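You operate a simulated robot arm through the tools that you are given. There is no shell and no other tool. Be economical: measure what you need, move in short steps, check, and stop when the job is done.

The job below is to be done with a simulated robot arm. You get a single attempt, and the scene is never put back.

Task
Cap the tall resin bottle, stand it in the tub and heat the water to 35 C.
Fine: socket switch on before the bottle goes in; dial on that mark till the tub shows it, then off.

The check looks at the end state, three seconds after you hand in, the way a careful person would. Anything else that was tipped, shoved, dropped, spilled or broken makes it a failure. Lids that push on must go on centred and level and be pressed home; caps that screw on are set level and turned clockwise until they are tight.

Robot
A 6-joint arm with a two-finger parallel gripper, fixed in place. Base frame: the origin is at the foot of the arm, x ahead of it, y to its left, z up; the work surface is at about z = 800. Units: mm, rad, N and s.
With the tool pointing down near the work surface it reaches from about 260 to 680 mm from the base axis. Its first joint turns from -1.152 to 1.152 rad. Payload 2.9 kg.
The TCP is the grasp point between the finger pads, 30 mm short of the fingertips. In the tool frame z runs along the fingers and y along their closing line. Largest opening 110 mm; finger width 20, thickness 10; the body of the gripper, 48 by 112 mm, starts 55 mm behind the TCP.
Orientation is told as [roll, pitch, yaw] about the base's x, y, z axes, in that order, counted from this pose: with the fingers straight down and closing along the base's y, the tool's x points along the base's -x, its y along +y and its z along -z.

Tools
- The arm moves only by the tool apply_moves. Its argument "rows" is a list of rows, each a list of 7 numbers: the turn, a rotation vector about the base's x, y, z in rad, then the shift along the base's x, y, z in mm, then the gripper command, from -1 (fully open) to 1 (shut), values between in proportion. In form: [[wx, wy, wz, x, y, z, gripper], ...]. A call has 1 to 10 rows; each row shifts and turns the commanded pose from where the row before left it. Each row takes 0.2 s and may step no farther than 50 mm and 0.15 rad from the row before; otherwise, or with a gripper value out of range, the whole call is refused. Where a pose cannot be reached the arm comes as near as it can. A force on the tool above 40 N (or 10 N above the force at the start of the call, whichever is more), or a blocked arm, ends the call early, and 0.2 s more pass. The fingers move at their own pace (about 108 mm/s each) and stop on an object; they squeeze with about 26 N. The grip force told is the motor's: it shows also when the fingers shut on nothing. Time passes only in rows, and 0.2 s behind the last, so rows that do not move let the fingers close. It gives the time, the measured TCP pose, the force on the tool (base axes), the opening and the grip force at its end, in the units of the frame above (readings bear some noise).
- Cameras (640 x 400 px; columns grow to the right, rows downward): "scene" is fixed at [75.5, 433.6, 1382.1]; the picture's right is [-0.77, -0.63, 0.00], its down [-0.38, 0.47, -0.80] and it looks along [0.50, -0.62, -0.60] (base axes); focal length 314 px, centre (320, 200). "wrist" rides on the gripper at [-36, 0, -57] in the tool frame; the picture's right is [0.00, -1.00, 0.00], its down [0.97, 0.00, -0.24] and it looks along [0.24, 0.00, 0.97] (tool axes); focal length 218 px, centre (320, 200). There is no depth. A picture from a camera that has moved, and an enlarged one, comes with that camera's place and axes in the base frame and with its lens.
- capture(camera): a new picture of that camera. The clock stands still meanwhile.
- inspect(camera, box): a new picture of the part [left, top, right, bottom] of that camera's present view, enlarged. The clock stands still meanwhile.
- close_job(): hands the job in; it is judged then, once.

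Go step by step. Nothing tells you positions but the pictures and the camera data: compare them with the known pose of the tool, close in by small moves and look again before you grip or let go. The budget is 120 turns and 76 pictures, counting those below and the enlarged ones. Unless the task says otherwise, let go and move clear before handing in, and close with one line.

The tools are called after "Request:" as a command line: name --pt "numbers of a row" for each row, then --argument value for the rest, lists and objects as JSON in quotes. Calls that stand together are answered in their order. apply_moves: Moves the arm, as the interface text tells. Its arguments: {"type":"object","properties":{"rows":{"type":"array"}},"required":["rows"]} The other tools are called the same way: capture (camera) takes a picture; inspect (camera, box) takes an enlarged picture of a part of a camera's view; close_job () hands the job in.

At the start:

```text
clock: 0.0
tool_pos: [359.2, 9.7, 1131.5]
orientation: [0.0, 0.0, -0.001]
wrist_force: [-1.1, -0.6, 0.2]
width: 109.9
grip_force: 0.0
```

scene: 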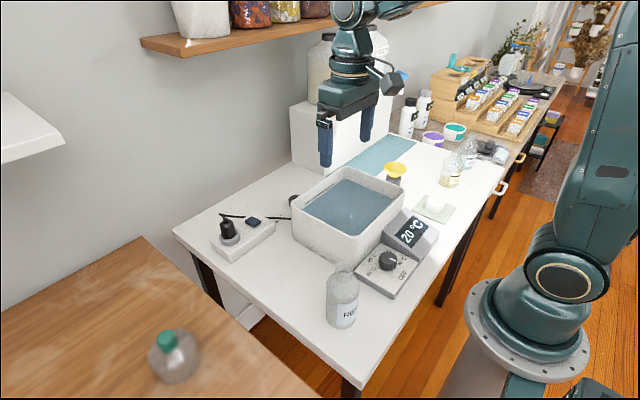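
wrist: 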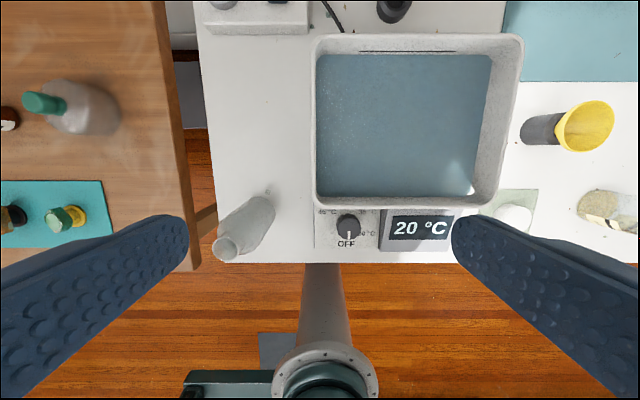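

I see a tub with water, a heater display at 20 °C with a dial at OFF, a socket strip with a switch at the far left, an open tall bottle by the dial, and some other items. I'll enlarge the key regions first.

Request:
inspect --camera "scene" --box '[320, 220, 450, 340]'

Request:
inspect --camera "scene" --box '[360, 80, 520, 230]'

Request:
inspect --camera "scene" --box '[190, 180, 310, 270]'

Request:
inspect --camera "wrist" --box '[190, 180, 560, 270]'

```text
3.33 times, centred on (385, 280) of scene
camera zoom: at [75.5, 433.6, 1382.1], right [-0.77, -0.63, 0.0], down [-0.38, 0.47, -0.8], along [0.5, -0.62, -0.6], focal length 1048 px, centre (103, -67)
```

zoom: 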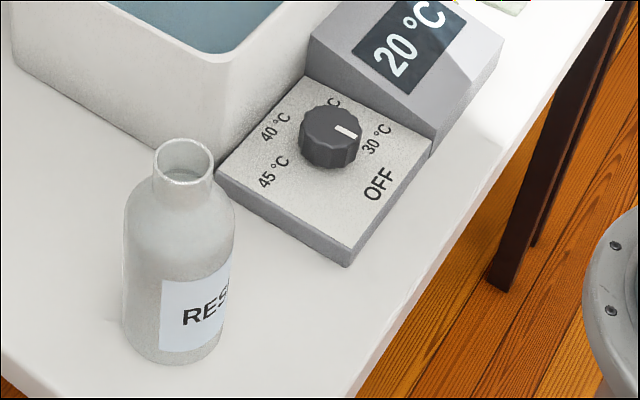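

```text
2.67 times, centred on (440, 155) of scene
camera zoom: at [75.5, 433.6, 1382.1], right [-0.77, -0.63, 0.0], down [-0.38, 0.47, -0.8], along [0.5, -0.62, -0.6], focal length 838 px, centre (0, 320)
```

zoom: 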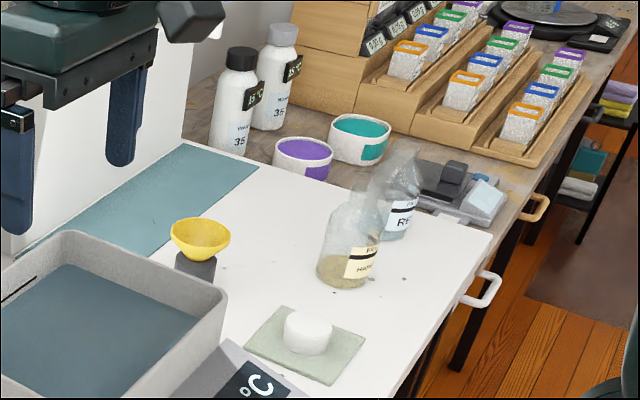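

```text
4.44 times, centred on (250, 225) of scene
camera zoom: at [75.5, 433.6, 1382.1], right [-0.77, -0.63, 0.0], down [-0.38, 0.47, -0.8], along [0.5, -0.62, -0.6], focal length 1397 px, centre (631, 89)
```

zoom: 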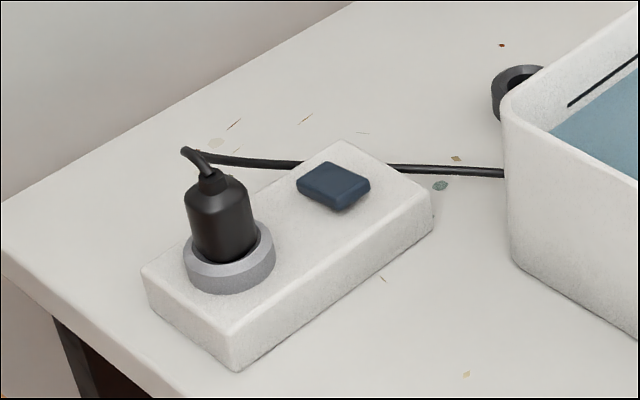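

```text
1.73 times, centred on (375, 225) of wrist
camera zoom: at [394.7, 8.3, 1187.6], right [0.0, -1.0, 0.0], down [-0.97, 0.0, 0.24], along [-0.24, 0.0, -0.97], focal length 378 px, centre (225, 157)
```

zoom: 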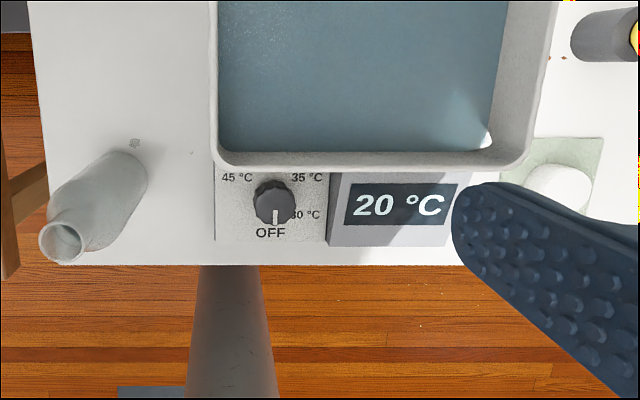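

The open bottle stands near (272,120), top about z 955. I need to identify its cap: the white disc on the glass plate, the dark ring behind the tub, and the thing under the yellow bowl are candidates.

Request:
inspect --camera "scene" --box '[400, 180, 480, 230]'

Request:
inspect --camera "scene" --box '[370, 150, 434, 190]'

Request:
inspect --camera "wrist" --box '[190, 0, 510, 200]'

Request:
inspect --camera "wrist" --box '[480, 80, 640, 240]'

Request:
inspect --camera "wrist" --box '[0, 70, 200, 250]'

```text
8.00 times, centred on (440, 205) of scene
camera zoom: at [75.5, 433.6, 1382.1], right [-0.77, -0.63, 0.0], down [-0.38, 0.47, -0.8], along [0.5, -0.62, -0.6], focal length 2515 px, centre (-640, 160)
```

zoom: 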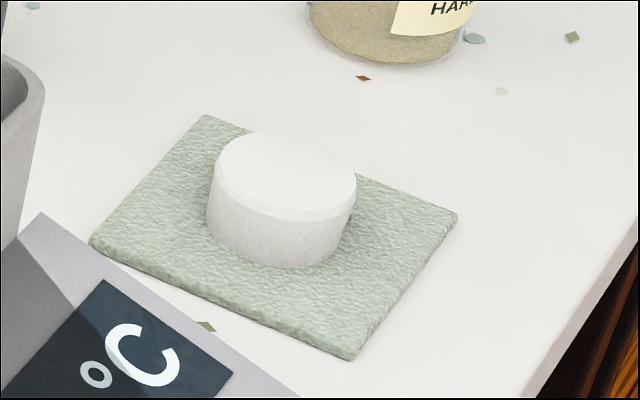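

```text
10.00 times, centred on (402, 170) of scene
camera zoom: at [75.5, 433.6, 1382.1], right [-0.77, -0.63, 0.0], down [-0.38, 0.47, -0.8], along [0.5, -0.62, -0.6], focal length 3144 px, centre (-500, 500)
```

zoom: 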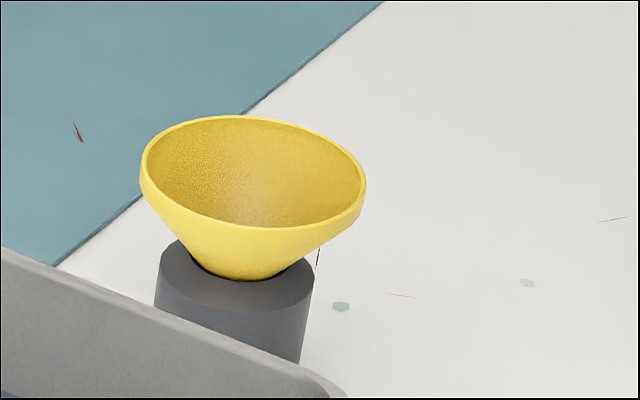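

```text
2.00 times, centred on (350, 100) of wrist
camera zoom: at [394.7, 8.3, 1187.6], right [0.0, -1.0, 0.0], down [-0.97, 0.0, 0.24], along [-0.24, 0.0, -0.97], focal length 436 px, centre (260, 400)
```

zoom: 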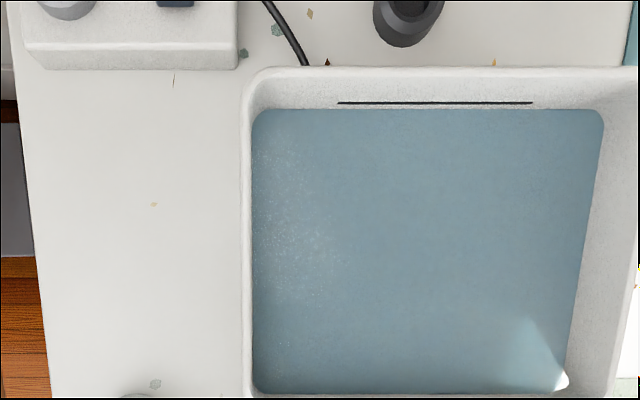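

```text
2.50 times, centred on (560, 160) of wrist
camera zoom: at [394.7, 8.3, 1187.6], right [0.0, -1.0, 0.0], down [-0.97, 0.0, 0.24], along [-0.24, 0.0, -0.97], focal length 546 px, centre (-280, 300)
```

zoom: 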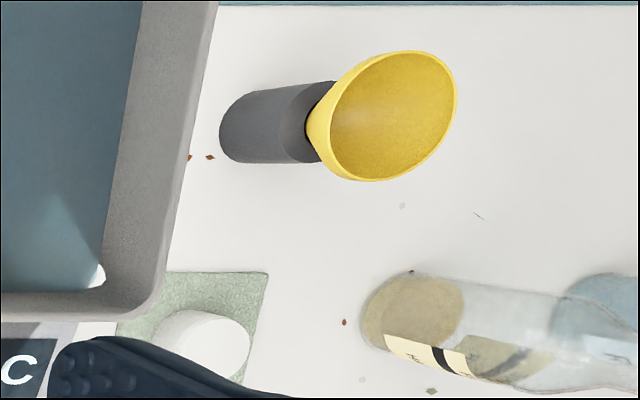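

```text
2.22 times, centred on (100, 160) of wrist
camera zoom: at [394.7, 8.3, 1187.6], right [0.0, -1.0, 0.0], down [-0.97, 0.0, 0.24], along [-0.24, 0.0, -0.97], focal length 485 px, centre (809, 289)
```

zoom: 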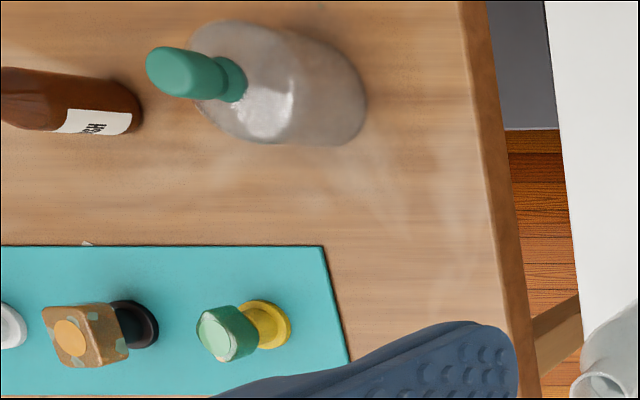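

The white disc sits at about (274,-340) and looks about 52 mm wide, which seems big for a 33 mm neck. The dark ring behind the tub, at about (582,-95), also needs a look, so I'll move the camera over it.

Request:
apply_moves --pt "0 0 0 40 -30 0 -1" --pt "0 0 0 40 -30 0 -1" --pt "0 0 0 40 -30 0 -1" --pt "0 0 0 40 0 0 -1"

Request:
capture --camera "wrist"

Request:
capture --camera "scene"

```text
clock: 1.0
tool_pos: [519.3, -82.0, 1131.6]
orientation: [-0.002, 0.002, 0.0]
wrist_force: [0.3, -0.5, -0.2]
width: 110.0
grip_force: 0.0
```

```text
64 pictures are left
camera wrist: at [555.1, -82.0, 1187.8], right [0.0, -1.0, 0.0], down [-0.97, 0.0, 0.24], along [-0.24, 0.0, -0.97], focal length 218 px, centre (320, 200)
```

wrist: 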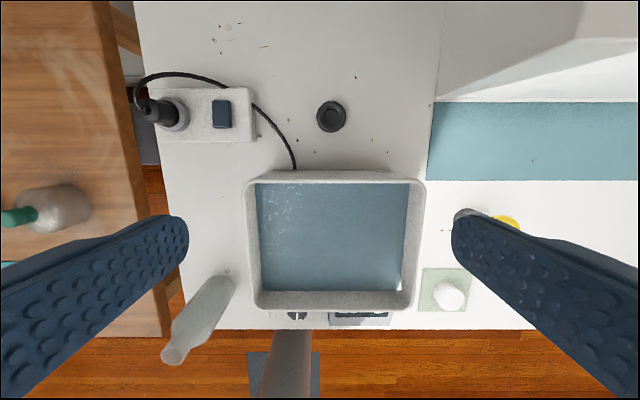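

```text
63 pictures are left
```

scene: 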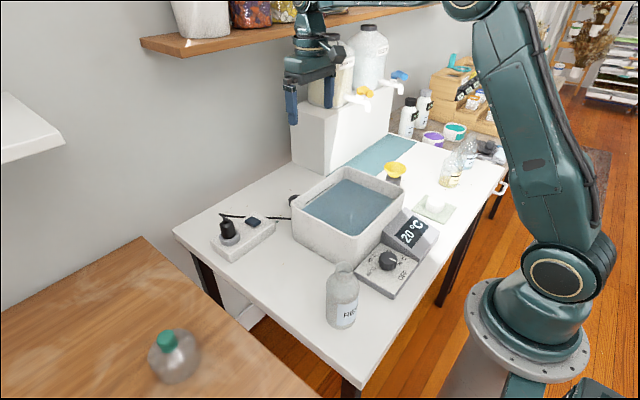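

Request:
inspect --camera "wrist" --box '[290, 90, 370, 140]'

Request:
inspect --camera "wrist" --box '[130, 65, 290, 165]'

Request:
inspect --camera "wrist" --box '[400, 250, 496, 310]'

```text
8.00 times, centred on (330, 115) of wrist
camera zoom: at [555.1, -82.0, 1187.8], right [0.0, -1.0, 0.0], down [-0.97, 0.0, 0.24], along [-0.24, 0.0, -0.97], focal length 1746 px, centre (240, 880)
```

zoom: 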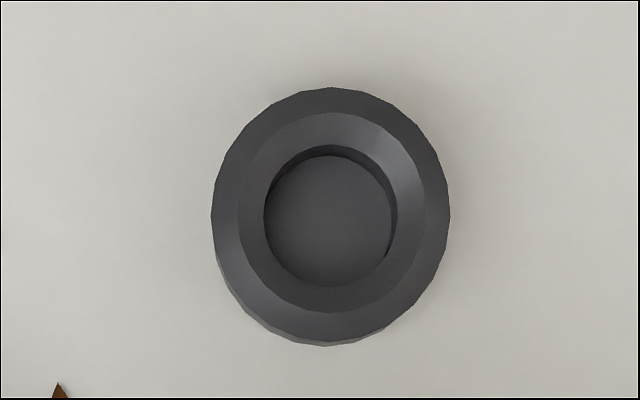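

```text
4.00 times, centred on (210, 115) of wrist
camera zoom: at [555.1, -82.0, 1187.8], right [0.0, -1.0, 0.0], down [-0.97, 0.0, 0.24], along [-0.24, 0.0, -0.97], focal length 873 px, centre (760, 540)
```

zoom: 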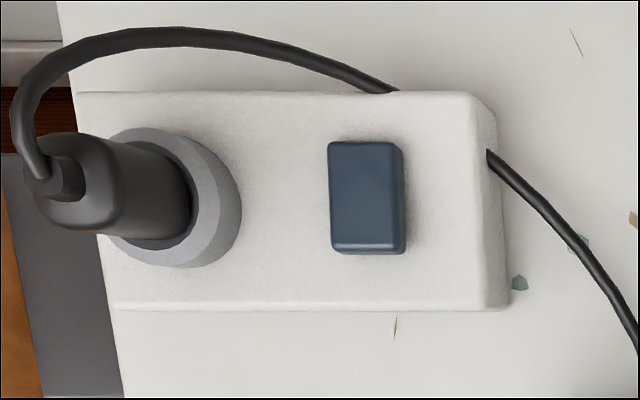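

```text
6.67 times, centred on (448, 280) of wrist
camera zoom: at [555.1, -82.0, 1187.8], right [0.0, -1.0, 0.0], down [-0.97, 0.0, 0.24], along [-0.24, 0.0, -0.97], focal length 1455 px, centre (-533, -333)
```

zoom: 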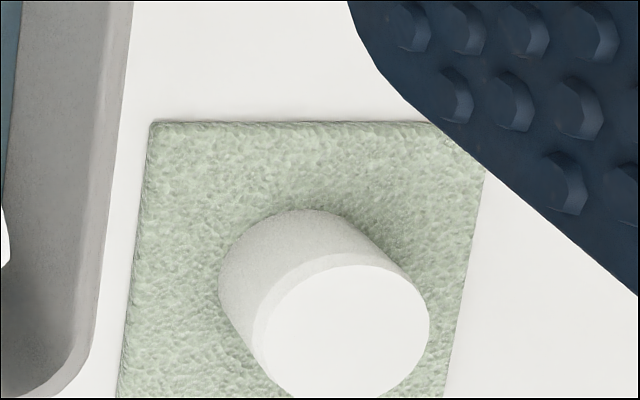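

The dark ring looks like a weight or small dish with a 26 mm hole, not an obvious cap. Next I'll look at the right side (white disc, yellow bowl, other bottles) from closer.

Request:
apply_moves --pt "0 0 0 -30 -40 0 -1" --pt "0 0 0 -30 -40 0 -1" --pt "0 0 0 -30 -40 0 -1" --pt "0 0 0 -30 -40 0 -1" --pt "0 0 0 -20 -40 0 -1" --pt "0 0 0 0 -40 0 -1"

Request:
capture --camera "wrist"

Request:
inspect --camera "scene" --box '[420, 120, 520, 200]'

```text
clock: 2.4
tool_pos: [378.4, -321.3, 1132.5]
orientation: [0.0, 0.0, 0.002]
wrist_force: [0.2, -0.2, 0.6]
width: 110.2
grip_force: 0.1
```

```text
59 pictures are left
camera wrist: at [413.7, -321.7, 1188.4], right [0.0, -1.0, 0.0], down [-0.97, 0.0, 0.24], along [-0.24, 0.0, -0.97], focal length 218 px, centre (320, 200)
```

wrist: 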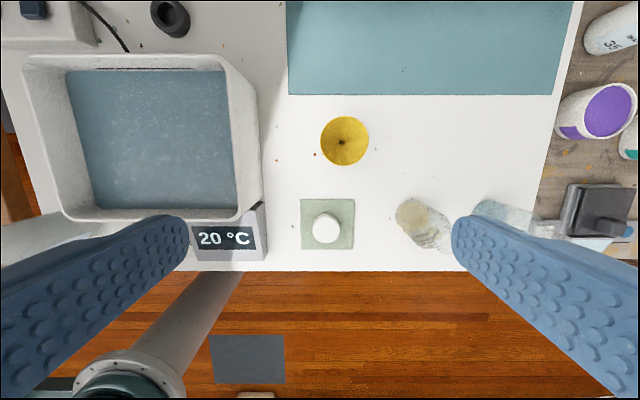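

```text
5.00 times, centred on (470, 160) of scene
camera zoom: at [75.5, 433.6, 1382.1], right [-0.77, -0.63, 0.0], down [-0.38, 0.47, -0.8], along [0.5, -0.62, -0.6], focal length 1572 px, centre (-430, 400)
```

zoom: 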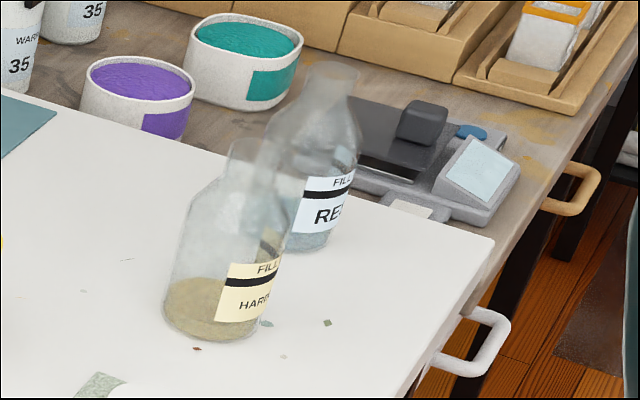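

The other two bottles look shorter and sit further away, so the front one is the tall resin bottle. I'll measure the white disc and the funnel stand more closely.

Request:
inspect --camera "wrist" --box '[290, 190, 370, 250]'

Request:
inspect --camera "wrist" --box '[305, 105, 385, 175]'

```text
6.67 times, centred on (330, 220) of wrist
camera zoom: at [413.7, -321.7, 1188.4], right [0.0, -1.0, 0.0], down [-0.97, 0.0, 0.24], along [-0.24, 0.0, -0.97], focal length 1455 px, centre (253, 67)
```

zoom: 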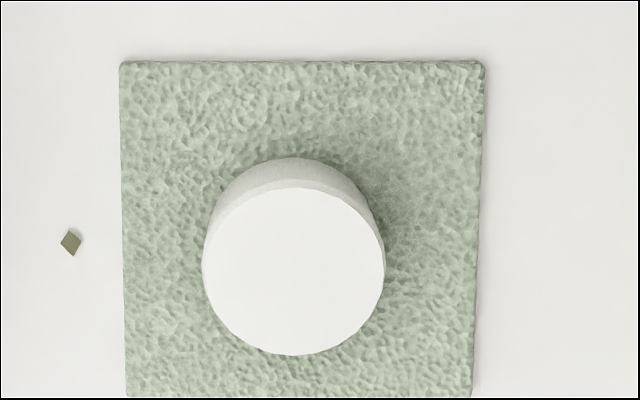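

```text
5.71 times, centred on (345, 140) of wrist
camera zoom: at [413.7, -321.7, 1188.4], right [0.0, -1.0, 0.0], down [-0.97, 0.0, 0.24], along [-0.24, 0.0, -0.97], focal length 1247 px, centre (177, 543)
```

zoom: 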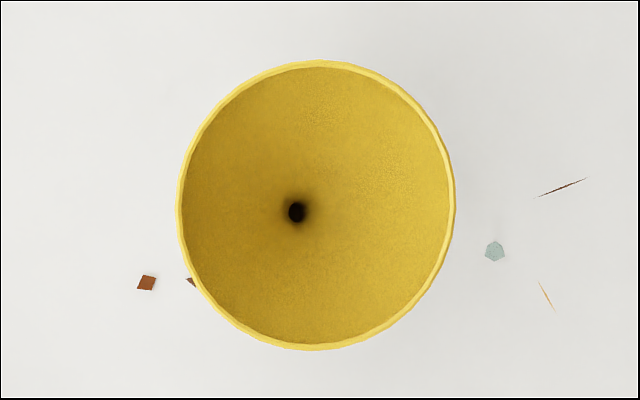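

The white disc is at (270,-333) and about 48 mm across. I'll look at the bottle's neck closely to decide what fits it.

Request:
apply_moves --pt "0 0 0 -10 44 0 -1" --pt "0 0 0 -10 44 0 -1" --pt "0 0 0 -10 44 0 -1" --pt "0 0 0 -10 44 0 -1" --pt "0 0 0 -10 44 0 -1" --pt "0 0 0 -10 44 0 -1" --pt "0 0 0 -10 44 0 -1" --pt "0 0 0 -10 44 0 -1" --pt "0 0 0 -10 44 -20 -1" --pt "0 0 0 -10 44 -40 -1"

Request:
capture --camera "wrist"

```text
refused: row 10 steps farther than a row can; nothing moved
```

```text
55 pictures are left
camera wrist: at [413.7, -321.7, 1188.4], right [0.0, -1.0, 0.0], down [-0.97, 0.0, 0.24], along [-0.24, 0.0, -0.97], focal length 218 px, centre (320, 200)
```

wrist: 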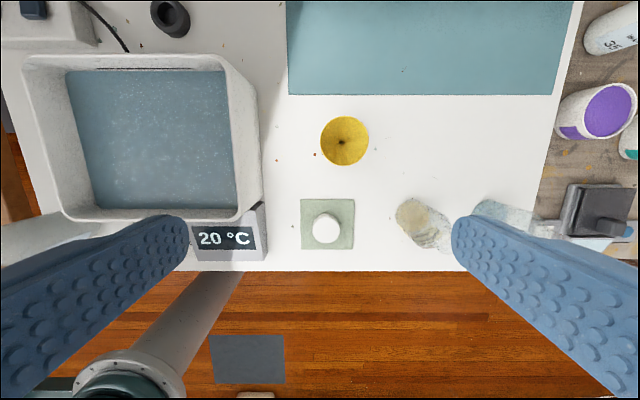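

The row was refused for its length and nothing moved; I'll redo the move with shorter steps.

Request:
apply_moves --pt "0 0 0 -10 44 0 -1" --pt "0 0 0 -10 44 0 -1" --pt "0 0 0 -10 44 0 -1" --pt "0 0 0 -10 44 0 -1" --pt "0 0 0 -10 44 0 -1" --pt "0 0 0 -10 44 0 -1" --pt "0 0 0 -10 44 0 -1" --pt "0 0 0 -10 44 0 -1" --pt "0 0 0 -10 44 -20 -1" --pt "0 0 0 -10 30 -30 -1"

Request:
capture --camera "wrist"

```text
clock: 4.6
tool_pos: [277.6, 105.7, 1079.8]
orientation: [0.0, 0.0, 0.001]
wrist_force: [0.1, -0.7, 0.8]
width: 110.2
grip_force: 0.1
```

```text
54 pictures are left
camera wrist: at [314.4, 105.5, 1136.7], right [0.0, -1.0, 0.0], down [-0.97, 0.0, 0.24], along [-0.24, 0.0, -0.97], focal length 218 px, centre (320, 200)
```

wrist: 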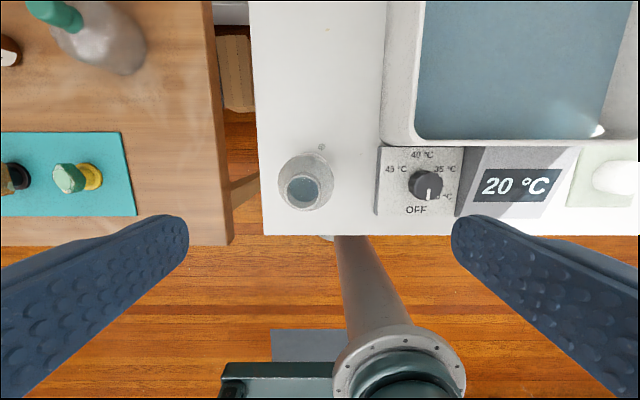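

Request:
inspect --camera "wrist" --box '[270, 135, 350, 215]'

Request:
inspect --camera "wrist" --box '[370, 140, 466, 220]'

Request:
inspect --camera "scene" --box '[317, 255, 373, 335]'

```text
5.00 times, centred on (310, 175) of wrist
camera zoom: at [314.4, 105.5, 1136.7], right [0.0, -1.0, 0.0], down [-0.97, 0.0, 0.24], along [-0.24, 0.0, -0.97], focal length 1091 px, centre (370, 325)
```

zoom: 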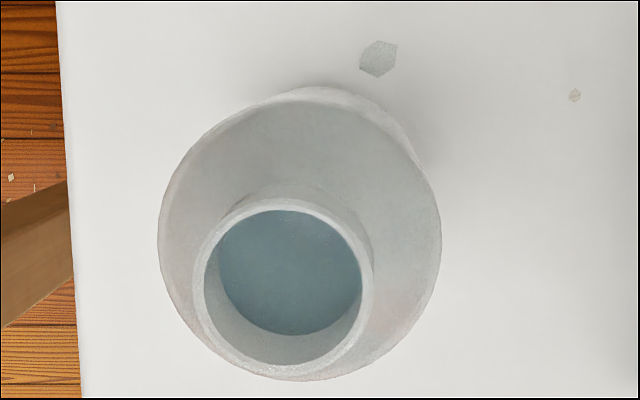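

```text
5.00 times, centred on (418, 180) of wrist
camera zoom: at [314.4, 105.5, 1136.7], right [0.0, -1.0, 0.0], down [-0.97, 0.0, 0.24], along [-0.24, 0.0, -0.97], focal length 1091 px, centre (-170, 300)
```

zoom: 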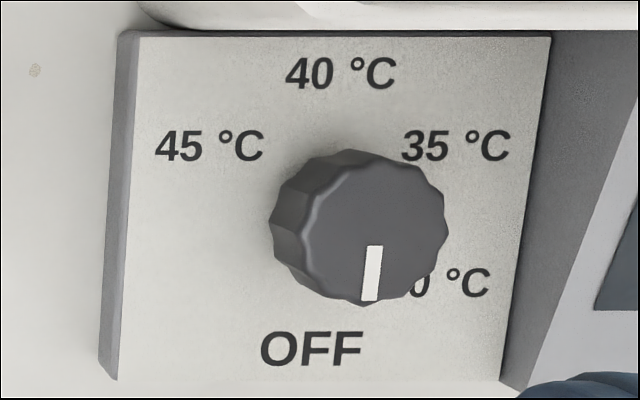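

```text
5.00 times, centred on (345, 295) of scene
camera zoom: at [75.5, 433.6, 1382.1], right [-0.77, -0.63, 0.0], down [-0.38, 0.47, -0.8], along [0.5, -0.62, -0.6], focal length 1572 px, centre (195, -275)
```

zoom: 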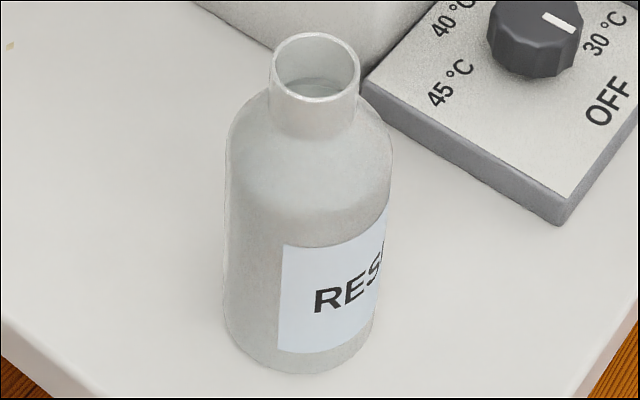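

The neck is a smooth 30 mm tube, so a push-on cap; the white disc on the mat is the likely cap, and I'll check its underside once it is lifted. I'm moving above it now.

Request:
apply_moves --pt "0 0 0 -1 -44 -5 -1" --pt "0 0 0 -1 -44 -5 -1" --pt "0 0 0 -1 -44 -5 -1" --pt "0 0 0 -1 -44 -5 -1" --pt "0 0 0 -1 -44 -5 -1" --pt "0 0 0 -1 -44 -5 -1" --pt "0 0 0 -1 -44 -5 -1" --pt "0 0 0 0 -44 -15 -1" --pt "0 0 0 0 -44 -20 -1" --pt "0 0 0 0 -43 -20 -1"

Request:
capture --camera "wrist"

```text
clock: 6.8
tool_pos: [272.0, -336.2, 990.9]
orientation: [0.0, -0.001, 0.001]
wrist_force: [-0.5, -0.4, -0.5]
width: 109.9
grip_force: 0.0
```

```text
50 pictures are left
camera wrist: at [307.1, -335.3, 1047.3], right [0.0, -1.0, 0.0], down [-0.97, 0.0, 0.24], along [-0.24, 0.0, -0.97], focal length 218 px, centre (320, 200)
```

wrist: 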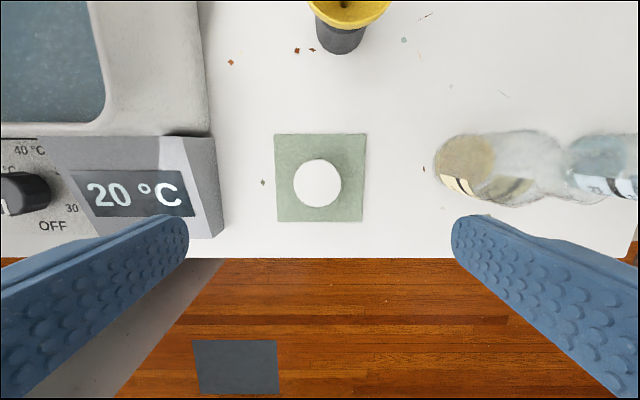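

The cap centre is at about (271,-332), 48 mm wide. I'll descend around it and close.

Request:
apply_moves --pt "0 0 0 -1 3 -45 -1" --pt "0 0 0 0 0 -45 -1" --pt "0 0 0 0 0 -30 -1" --pt "0 0 0 0 0 -24 -0.3" --pt "0 0 0 0 0 0 -0.1" --pt "0 0 0 0 0 0 -0.1"

Request:
inspect --camera "scene" --box '[390, 150, 486, 230]'

```text
clock: 8.2
tool_pos: [270.5, -331.9, 845.8]
orientation: [-0.001, 0.0, 0.0]
wrist_force: [0.1, -0.5, 0.5]
width: 60.2
grip_force: 0.0
```

```text
5.00 times, centred on (438, 190) of scene
camera zoom: at [75.5, 433.6, 1382.1], right [-0.77, -0.63, 0.0], down [-0.38, 0.47, -0.8], along [0.5, -0.62, -0.6], focal length 1572 px, centre (-270, 250)
```

zoom: 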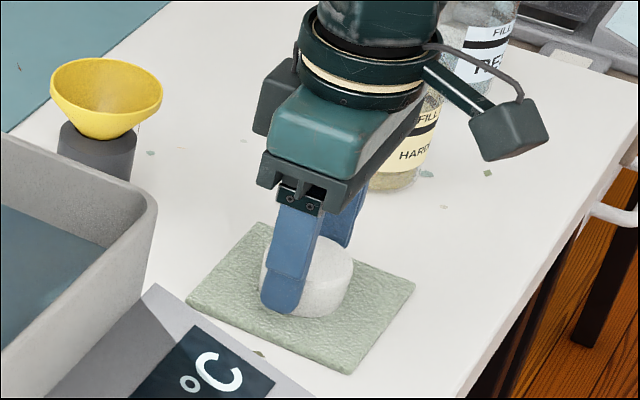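

The fingers straddle the cap; I'll close on it.

Request:
apply_moves --pt "0 0 0 0 0 -3 0.1" --pt "0 0 0 0 0 0 0.5" --pt "0 0 0 0 0 0 1" --pt "0 0 0 0 0 0 1"

```text
clock: 9.2
tool_pos: [271.0, -332.5, 844.2]
orientation: [-0.002, -0.002, 0.0]
wrist_force: [-0.8, -1.9, 12.6]
width: 47.5
grip_force: 26.4
```

Gripped at 47.5 mm. Now I lift.

Request:
apply_moves --pt "0 0 0 0 0 10 1" --pt "0 0 0 0 0 30 1" --pt "0 0 0 0 0 40 1" --pt "0 0 0 0 0 40 1" --pt "0 0 0 0 0 40 1"

Request:
inspect --camera "scene" --box '[390, 100, 486, 230]'

```text
clock: 10.4
tool_pos: [271.3, -330.8, 1004.7]
orientation: [0.004, 0.001, -0.001]
wrist_force: [-0.4, -0.9, -0.3]
width: 47.6
grip_force: 26.0
```

```text
3.08 times, centred on (438, 165) of scene
camera zoom: at [75.5, 433.6, 1382.1], right [-0.77, -0.63, 0.0], down [-0.38, 0.47, -0.8], along [0.5, -0.62, -0.6], focal length 967 px, centre (-43, 308)
```

zoom: 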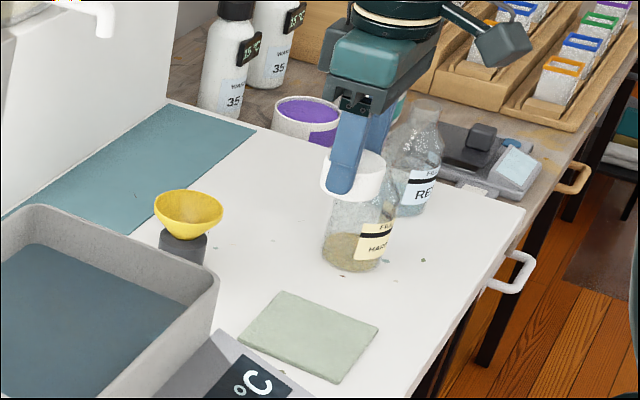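

The cap is up. I'll tilt it towards the scene camera to see whether its underside is hollow and suits the 30 mm neck.

Request:
apply_moves --pt "0.15 0 0 5 25 20 1" --pt "0.15 0 0 5 25 20 1" --pt "0.15 0 0 5 25 20 1" --pt "0.15 0 0 5 25 20 1" --pt "0.15 0 0 5 25 10 1" --pt "0.15 0 0 5 25 10 1" --pt "0.15 0 0 5 0 0 1" --pt "0.1 0 0 5 0 0 1"

Request:
capture --camera "scene"

```text
clock: 12.2
tool_pos: [273.5, -115.8, 1010.0]
orientation: [1.146, -0.001, -0.002]
wrist_force: [-0.1, 0.7, 0.1]
width: 47.8
grip_force: 25.7
out of reach, approached as far as the arm can: row 5, 6, 7, 8
```

```text
47 pictures are left
```

scene: 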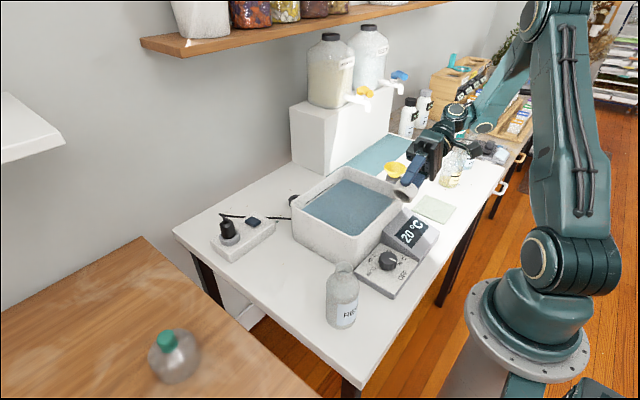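

Request:
inspect --camera "scene" --box '[375, 155, 455, 215]'

```text
6.67 times, centred on (415, 185) of scene
camera zoom: at [75.5, 433.6, 1382.1], right [-0.77, -0.63, 0.0], down [-0.38, 0.47, -0.8], along [0.5, -0.62, -0.6], focal length 2096 px, centre (-313, 300)
```

zoom: 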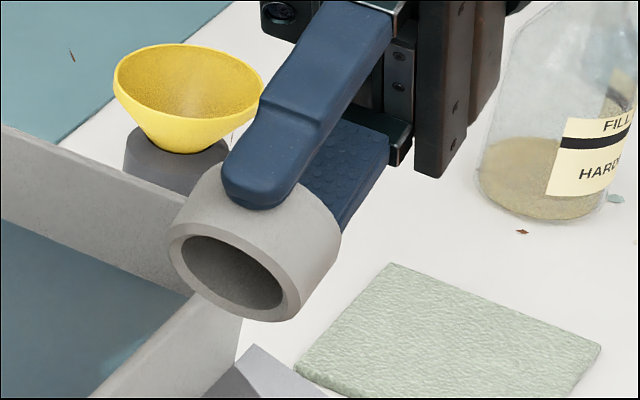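

The white cap is hollow with a bore of about 33 mm, so it fits the 30 mm neck. I'll level the tool again, reversing the tilt.

Request:
apply_moves --pt "-0.15 0 0 0 0 0 1" --pt "-0.15 0 0 0 0 0 1" --pt "-0.15 0 0 0 0 0 1" --pt "-0.15 0 0 0 0 0 1" --pt "-0.15 0 0 0 0 0 1" --pt "-0.15 0 0 0 0 0 1" --pt "-0.15 0 0 0 0 0 1" --pt "-0.1 0 0 0 0 0 1"

```text
clock: 14.0
tool_pos: [274.6, -115.0, 1009.9]
orientation: [-0.001, 0.001, 0.001]
wrist_force: [0.7, -0.5, -0.2]
width: 47.8
grip_force: 25.9
```

Level again and still holding the cap. I'll move above the bottle at about (274.5,120.5), staying high.

Request:
apply_moves --pt "0 0 0 0 20 40 1" --pt "0 0 0 0 45 0 1" --pt "0 0 0 0 45 0 1" --pt "0 0 0 0 45 0 1" --pt "0 0 0 0 45 0 1" --pt "0 0 0 0 35.5 0 1" --pt "0 0 0 0 0 -25 1" --pt "0 0 0 0 0 -15 1"

Request:
capture --camera "wrist"

Request:
inspect --camera "scene" --box '[305, 205, 385, 335]'

```text
clock: 15.8
tool_pos: [275.1, 121.4, 1008.4]
orientation: [0.0, 0.0, -0.001]
wrist_force: [-0.1, -0.4, -0.2]
width: 47.4
grip_force: 26.1
```

```text
45 pictures are left
camera wrist: at [310.8, 120.7, 1065.2], right [0.0, -1.0, 0.0], down [-0.97, 0.0, 0.24], along [-0.24, 0.0, -0.97], focal length 218 px, centre (320, 200)
```

wrist: 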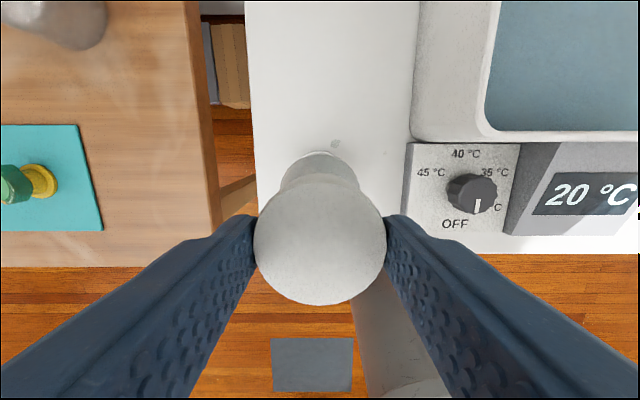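

```text
3.08 times, centred on (345, 270) of scene
camera zoom: at [75.5, 433.6, 1382.1], right [-0.77, -0.63, 0.0], down [-0.38, 0.47, -0.8], along [0.5, -0.62, -0.6], focal length 967 px, centre (243, -15)
```

zoom: 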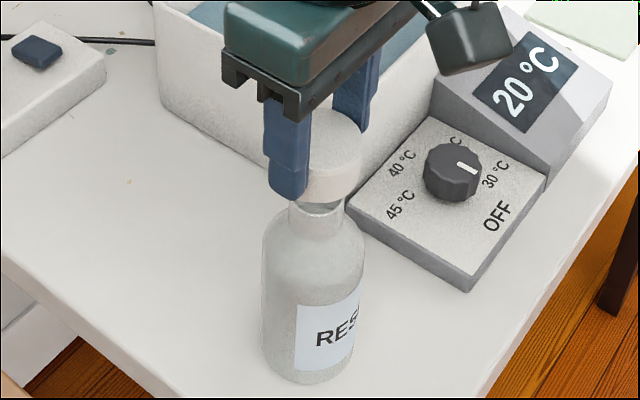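

The cap is lined up over the neck in both views. I'll lower slowly and watch the force.

Request:
apply_moves --pt "0 0 0 -0.5 -0.5 -6 1" --pt "0 0 0 0 0 -5 1" --pt "0 0 0 0 0 -4 1" --pt "0 0 0 0 0 -4 1"

Request:
inspect --camera "scene" --box '[317, 235, 381, 285]'

```text
clock: 16.8
tool_pos: [273.9, 118.3, 989.8]
orientation: [0.0, 0.0, -0.001]
wrist_force: [-0.2, 0.6, 0.2]
width: 47.9
grip_force: 26.2
```

```text
8.00 times, centred on (349, 260) of scene
camera zoom: at [75.5, 433.6, 1382.1], right [-0.77, -0.63, 0.0], down [-0.38, 0.47, -0.8], along [0.5, -0.62, -0.6], focal length 2515 px, centre (88, -280)
```

zoom: 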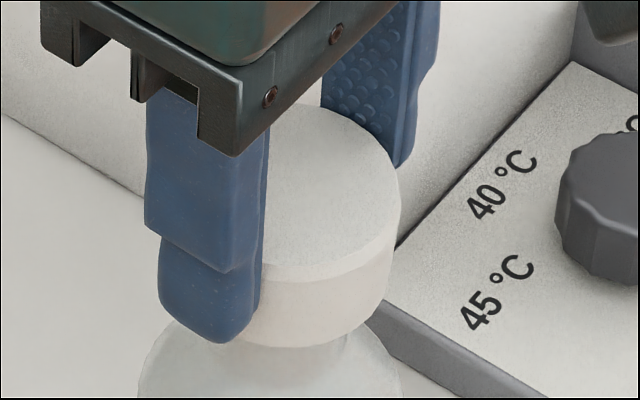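

No contact force yet. I'll keep lowering in small steps.

Request:
apply_moves --pt "0 0 0 0 0 -2 1" --pt "0 0 0 0 0 -2 1" --pt "0 0 0 0 0 0 1"

Request:
apply_moves --pt "0 0 0 0 0 -2 1" --pt "0 0 0 0 0 -2 1" --pt "0 0 0 0 0 0 1"

```text
clock: 17.6
tool_pos: [274.6, 119.3, 986.6]
orientation: [-0.001, 0.0, 0.001]
wrist_force: [0.2, 0.2, 0.2]
width: 47.7
grip_force: 26.5
```

```text
clock: 18.4
tool_pos: [273.2, 119.5, 982.8]
orientation: [0.0, 0.001, -0.001]
wrist_force: [0.6, 0.1, -0.8]
width: 47.6
grip_force: 26.9
```

Request:
apply_moves --pt "0 0 0 0 0 -2 1" --pt "0 0 0 0 0 -2 1" --pt "0 0 0 0 0 -2 1" --pt "0 0 0 0 0 0 1"

Request:
inspect --camera "scene" --box '[317, 235, 381, 285]'

```text
clock: 19.4
tool_pos: [274.0, 119.6, 976.8]
orientation: [0.0, -0.001, 0.0]
wrist_force: [1.1, -0.2, 0.5]
width: 47.8
grip_force: 26.5
```

```text
8.00 times, centred on (349, 260) of scene
camera zoom: at [75.5, 433.6, 1382.1], right [-0.77, -0.63, 0.0], down [-0.38, 0.47, -0.8], along [0.5, -0.62, -0.6], focal length 2515 px, centre (88, -280)
```

zoom: 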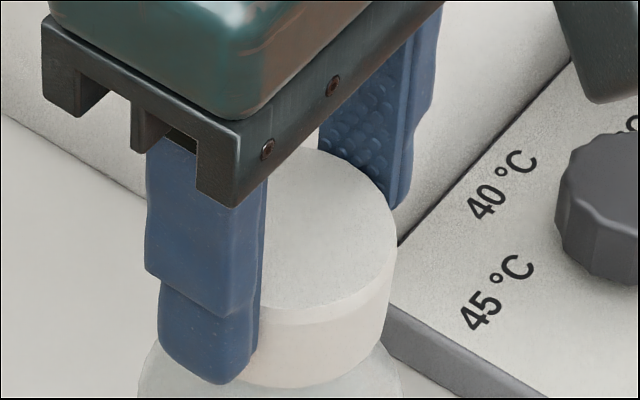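

The cap is sliding over the neck with no side force. I continue until it seats.

Request:
apply_moves --pt "0 0 0 0 0 -2 1" --pt "0 0 0 0 0 -2 1" --pt "0 0 0 0 0 0 1"

Request:
apply_moves --pt "0 0 0 0 0 -2 1" --pt "0 0 0 0 0 -2 1" --pt "0 0 0 0 0 0 1"

Request:
apply_moves --pt "0 0 0 0 0 -2 1" --pt "0 0 0 0 0 -1 1" --pt "0 0 0 0 0 0 1"

```text
clock: 20.2
tool_pos: [274.8, 119.6, 972.5]
orientation: [-0.001, 0.0, -0.001]
wrist_force: [0.2, -0.1, 0.5]
width: 47.7
grip_force: 25.9
```

```text
clock: 21.0
tool_pos: [273.7, 119.8, 968.0]
orientation: [0.0, 0.001, -0.001]
wrist_force: [-0.3, 0.0, 0.5]
width: 47.4
grip_force: 25.9
```

```text
clock: 21.6
tool_pos: [274.5, 120.2, 967.9]
orientation: [0.001, -0.002, 0.001]
wrist_force: [-2.4, -1.3, 7.4]
width: 47.5
grip_force: 25.6
stopped in row 3: the force on the tool passed its limit (the readings are from after the stop); the commanded pose is now the measured one
```

Contact came at z 968, roughly the expected seated height. I'll check how it looks.

Request:
inspect --camera "scene" --box '[317, 235, 381, 285]'

```text
8.00 times, centred on (349, 260) of scene
camera zoom: at [75.4, 433.5, 1382.1], right [-0.77, -0.63, 0.0], down [-0.38, 0.47, -0.8], along [0.5, -0.62, -0.6], focal length 2515 px, centre (88, -280)
```

zoom: 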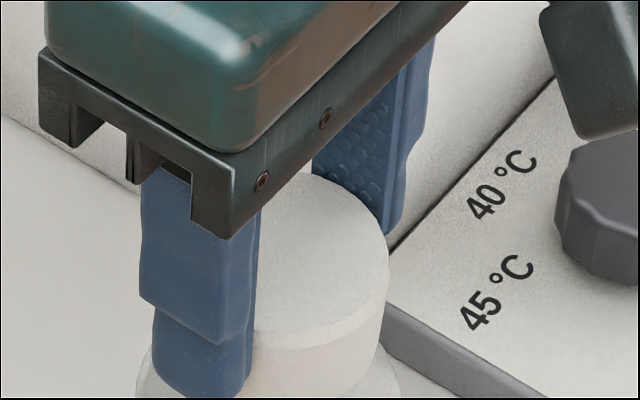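

I'll press a bit more in 1 mm steps while holding it centred.

Request:
apply_moves --pt "0 0 0 0 0 -1 1" --pt "0 0 0 0 0 -1 1" --pt "0 0 0 0 0 -1 1"

```text
clock: 22.3
tool_pos: [274.6, 120.1, 968.1]
orientation: [0.002, -0.008, 0.0]
wrist_force: [-8.7, -1.7, 22.9]
width: 47.6
grip_force: 25.7
stopped in row 3: the force on the tool passed its limit (the readings are from after the stop); the commanded pose is now the measured one
```

Over 40 N without further travel, so the cap is home or close. I'll let go, rise and look.

Request:
apply_moves --pt "0 0 0 0 0 0 0.0" --pt "0 0 0 0 0 0 -0.2" --pt "0 0 0 0 0 20 -0.2" --pt "0 0 0 0 0 40 -0.2" --pt "0 0 0 0 0 40 -0.2" --pt "0 0 0 30 -30 20 -0.2"

Request:
inspect --camera "scene" --box '[305, 235, 385, 335]'

Request:
capture --camera "wrist"

```text
clock: 23.7
tool_pos: [304.8, 90.7, 1087.3]
orientation: [0.002, -0.006, 0.0]
wrist_force: [0.4, 0.6, 0.4]
width: 65.9
grip_force: 0.1
```

```text
4.00 times, centred on (345, 285) of scene
camera zoom: at [75.5, 433.6, 1382.1], right [-0.77, -0.63, 0.0], down [-0.38, 0.47, -0.8], along [0.5, -0.62, -0.6], focal length 1257 px, centre (220, -140)
```

zoom: 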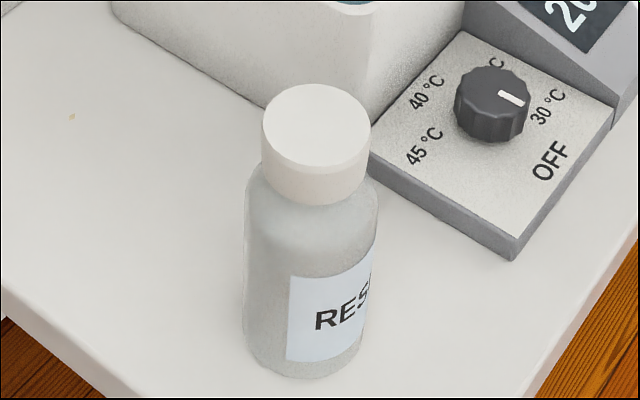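

```text
39 pictures are left
camera wrist: at [340.7, 90.4, 1144.0], right [0.0, -1.0, 0.0], down [-0.97, 0.0, 0.23], along [-0.23, 0.0, -0.97], focal length 218 px, centre (320, 200)
```

wrist: 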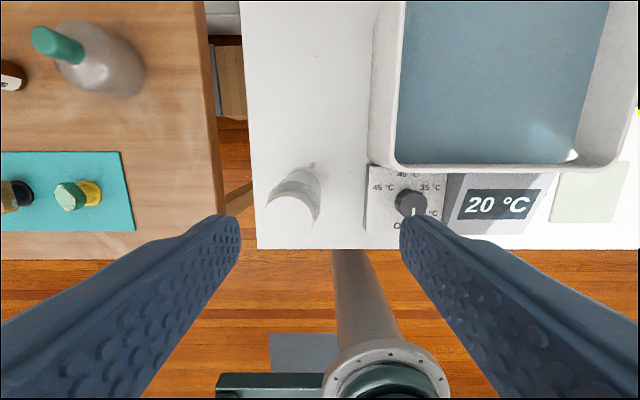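

The cap is level and seems centred on the shoulder. To be sure, I'll press its top with closed fingertips, which should touch near TCP z 986.

Request:
apply_moves --pt "-0.002 0.006 0 -30 30 0 1" --pt "0 0 0 0 0 -40 1" --pt "0 0 0 0 0 -40 1" --pt "0 0 0 0 0 -10 1" --pt "0 0 0 0 0 -4 1" --pt "0 0 0 0 0 -3 1" --pt "0 0 0 0 0 -2 1" --pt "0 0 0 0 0 -2 1" --pt "0 0 0 0 0 -2 1" --pt "0 0 0 0 0 -2 1"

```text
clock: 25.8
tool_pos: [277.3, 122.4, 986.4]
orientation: [0.002, -0.007, 0.0]
wrist_force: [-2.0, -1.2, 12.7]
width: 0.1
grip_force: 26.4
stopped in row 10: the force on the tool passed its limit (the readings are from after the stop); the commanded pose is now the measured one
```

The press reached 40 N at the predicted height. Next is the socket switch near (600,61): I rise and go there to look closely.

Request:
apply_moves --pt "0 0 0 0 0 45 1" --pt "-0.002 0.007 0 0 0 40 1" --pt "0 0 0 45 -10 0 1" --pt "0 0 0 45 -10 0 1" --pt "0 0 0 45 -10 0 1" --pt "0 0 0 45 -10 0 1" --pt "0 0 0 40 -10 0 1" --pt "0 0 0 40 -10 0 1"

Request:
capture --camera "wrist"

Request:
inspect --camera "scene" --box '[305, 235, 385, 335]'

```text
clock: 27.6
tool_pos: [538.1, 60.4, 1070.4]
orientation: [0.003, 0.002, 0.0]
wrist_force: [0.8, 0.4, 0.1]
width: 0.0
grip_force: 26.2
```

```text
38 pictures are left
camera wrist: at [573.0, 60.6, 1126.9], right [0.0, -1.0, 0.0], down [-0.97, 0.0, 0.24], along [-0.24, 0.0, -0.97], focal length 218 px, centre (320, 200)
```

wrist: 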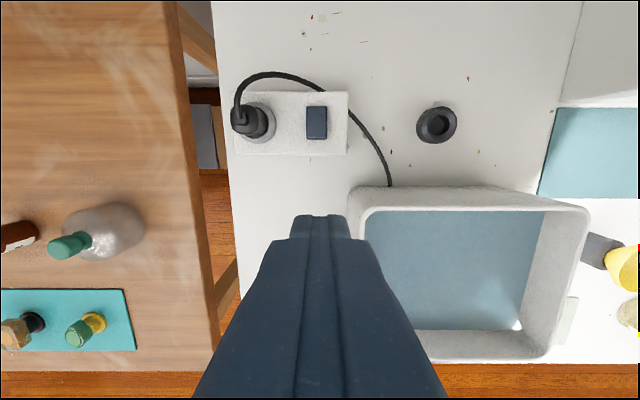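

```text
4.00 times, centred on (345, 285) of scene
camera zoom: at [75.5, 433.6, 1382.1], right [-0.77, -0.63, 0.0], down [-0.38, 0.47, -0.8], along [0.5, -0.62, -0.6], focal length 1257 px, centre (220, -140)
```

zoom: 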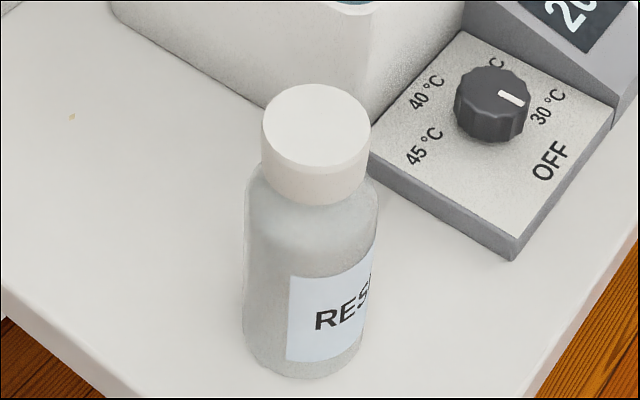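

The cap didn't move under the press, so it is home. Now a close look at the rocker.

Request:
inspect --camera "wrist" --box '[280, 80, 360, 160]'

Request:
inspect --camera "scene" --box '[236, 205, 276, 235]'

```text
5.00 times, centred on (320, 120) of wrist
camera zoom: at [573.0, 60.6, 1126.9], right [0.0, -1.0, 0.0], down [-0.97, 0.0, 0.24], along [-0.24, 0.0, -0.97], focal length 1091 px, centre (320, 600)
```

zoom: 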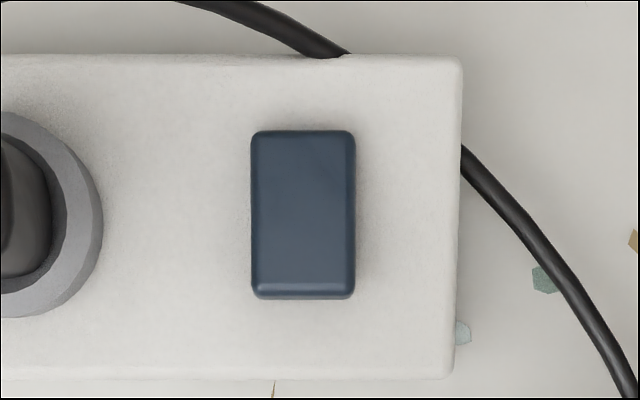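

```text
13.33 times, centred on (256, 220) of scene
camera zoom: at [75.5, 433.6, 1382.1], right [-0.77, -0.63, 0.0], down [-0.38, 0.47, -0.8], along [0.5, -0.62, -0.6], focal length 4192 px, centre (1173, -67)
```

zoom: 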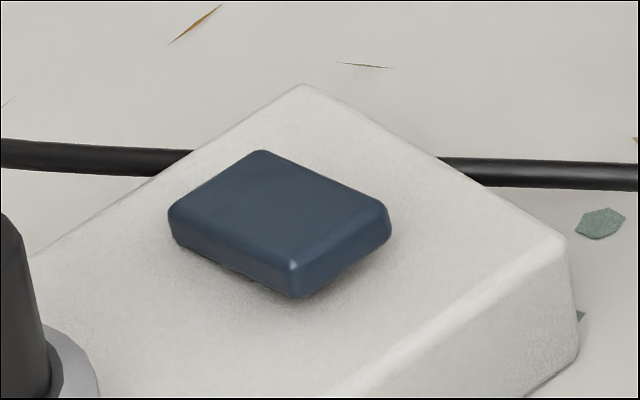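

The rocker's near (-x) end stands raised and its far end is in. I'll press the raised end with closed fingertips, around (579,64).

Request:
apply_moves --pt "0 0 0 41 3.5 0 1" --pt "0 0 0 0 0 -50 1" --pt "0 0 0 0 0 -50 1" --pt "0 0 0 0 0 -50 1" --pt "0 0 0 0 0 -20 1" --pt "0 0 0 0 0 0 1"

Request:
inspect --camera "scene" --box '[216, 175, 296, 245]'

```text
clock: 29.0
tool_pos: [577.2, 64.1, 898.9]
orientation: [-0.001, 0.004, 0.0]
wrist_force: [-0.2, 0.5, 1.5]
width: 0.0
grip_force: 26.3
```

```text
5.71 times, centred on (256, 210) of scene
camera zoom: at [75.5, 433.6, 1382.1], right [-0.77, -0.63, 0.0], down [-0.38, 0.47, -0.8], along [0.5, -0.62, -0.6], focal length 1796 px, centre (686, 143)
```

zoom: 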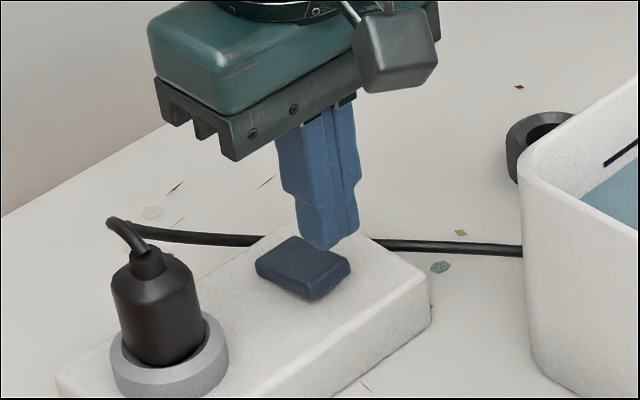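

The tip is right over the raised end. Press down in small steps.

Request:
apply_moves --pt "0 0 0 0 0 -8 1" --pt "0 0 0 0 0 -4 1" --pt "0 0 0 0 0 -3 1" --pt "0 0 0 0 0 -3 1" --pt "0 0 0 0 0 -3 1" --pt "0 0 0 0 0 -2 1" --pt "0 0 0 0 0 -2 1"

Request:
inspect --camera "scene" --box '[216, 175, 296, 245]'

```text
clock: 30.6
tool_pos: [578.5, 64.8, 875.4]
orientation: [0.003, 0.001, -0.001]
wrist_force: [-0.1, 0.1, -0.3]
width: 0.2
grip_force: 26.1
```

```text
5.71 times, centred on (256, 210) of scene
camera zoom: at [75.5, 433.6, 1382.1], right [-0.77, -0.63, 0.0], down [-0.38, 0.47, -0.8], along [0.5, -0.62, -0.6], focal length 1796 px, centre (686, 143)
```

zoom: 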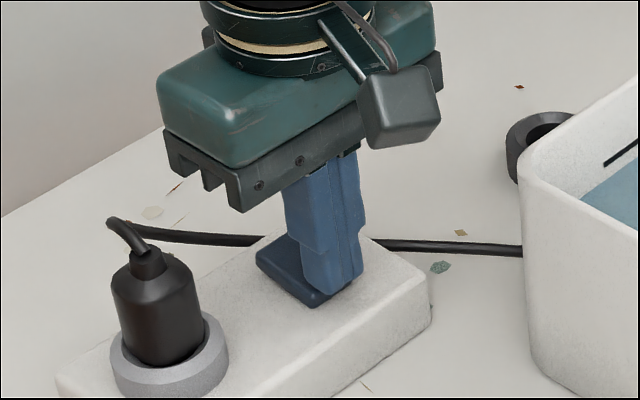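

Request:
apply_moves --pt "0 0 0 0 0 -2 1" --pt "0 0 0 0 0 -2 1" --pt "0 0 0 0 0 0 1"

Request:
apply_moves --pt "0 0 0 0 0 -2 1" --pt "0 0 0 0 0 -1 1" --pt "0 0 0 0 0 0 1"

Request:
inspect --camera "scene" --box '[236, 205, 276, 235]'

```text
clock: 31.4
tool_pos: [577.5, 64.4, 874.4]
orientation: [0.002, -0.002, 0.0]
wrist_force: [-15.4, -1.5, 33.1]
width: 0.1
grip_force: 25.9
```

```text
clock: 31.9
tool_pos: [578.3, 64.5, 874.1]
orientation: [0.002, -0.003, 0.0]
wrist_force: [-3.1, -1.7, 6.9]
width: 0.0
grip_force: 26.0
stopped in row 2: the force on the tool passed its limit (the readings are from after the stop); the commanded pose is now the measured one
```

```text
13.33 times, centred on (256, 220) of scene
camera zoom: at [75.3, 433.5, 1382.1], right [-0.77, -0.63, 0.0], down [-0.38, 0.47, -0.8], along [0.5, -0.62, -0.6], focal length 4192 px, centre (1173, -67)
```

zoom: 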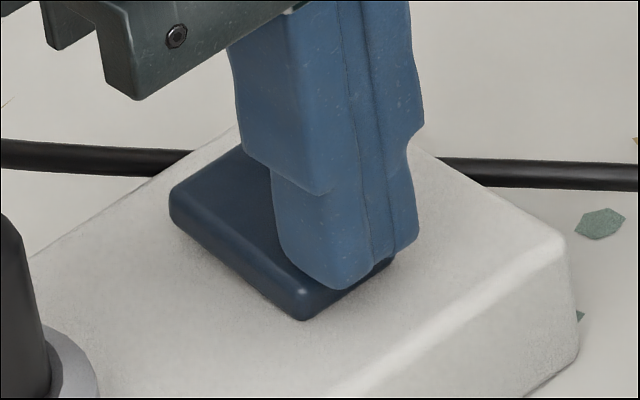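

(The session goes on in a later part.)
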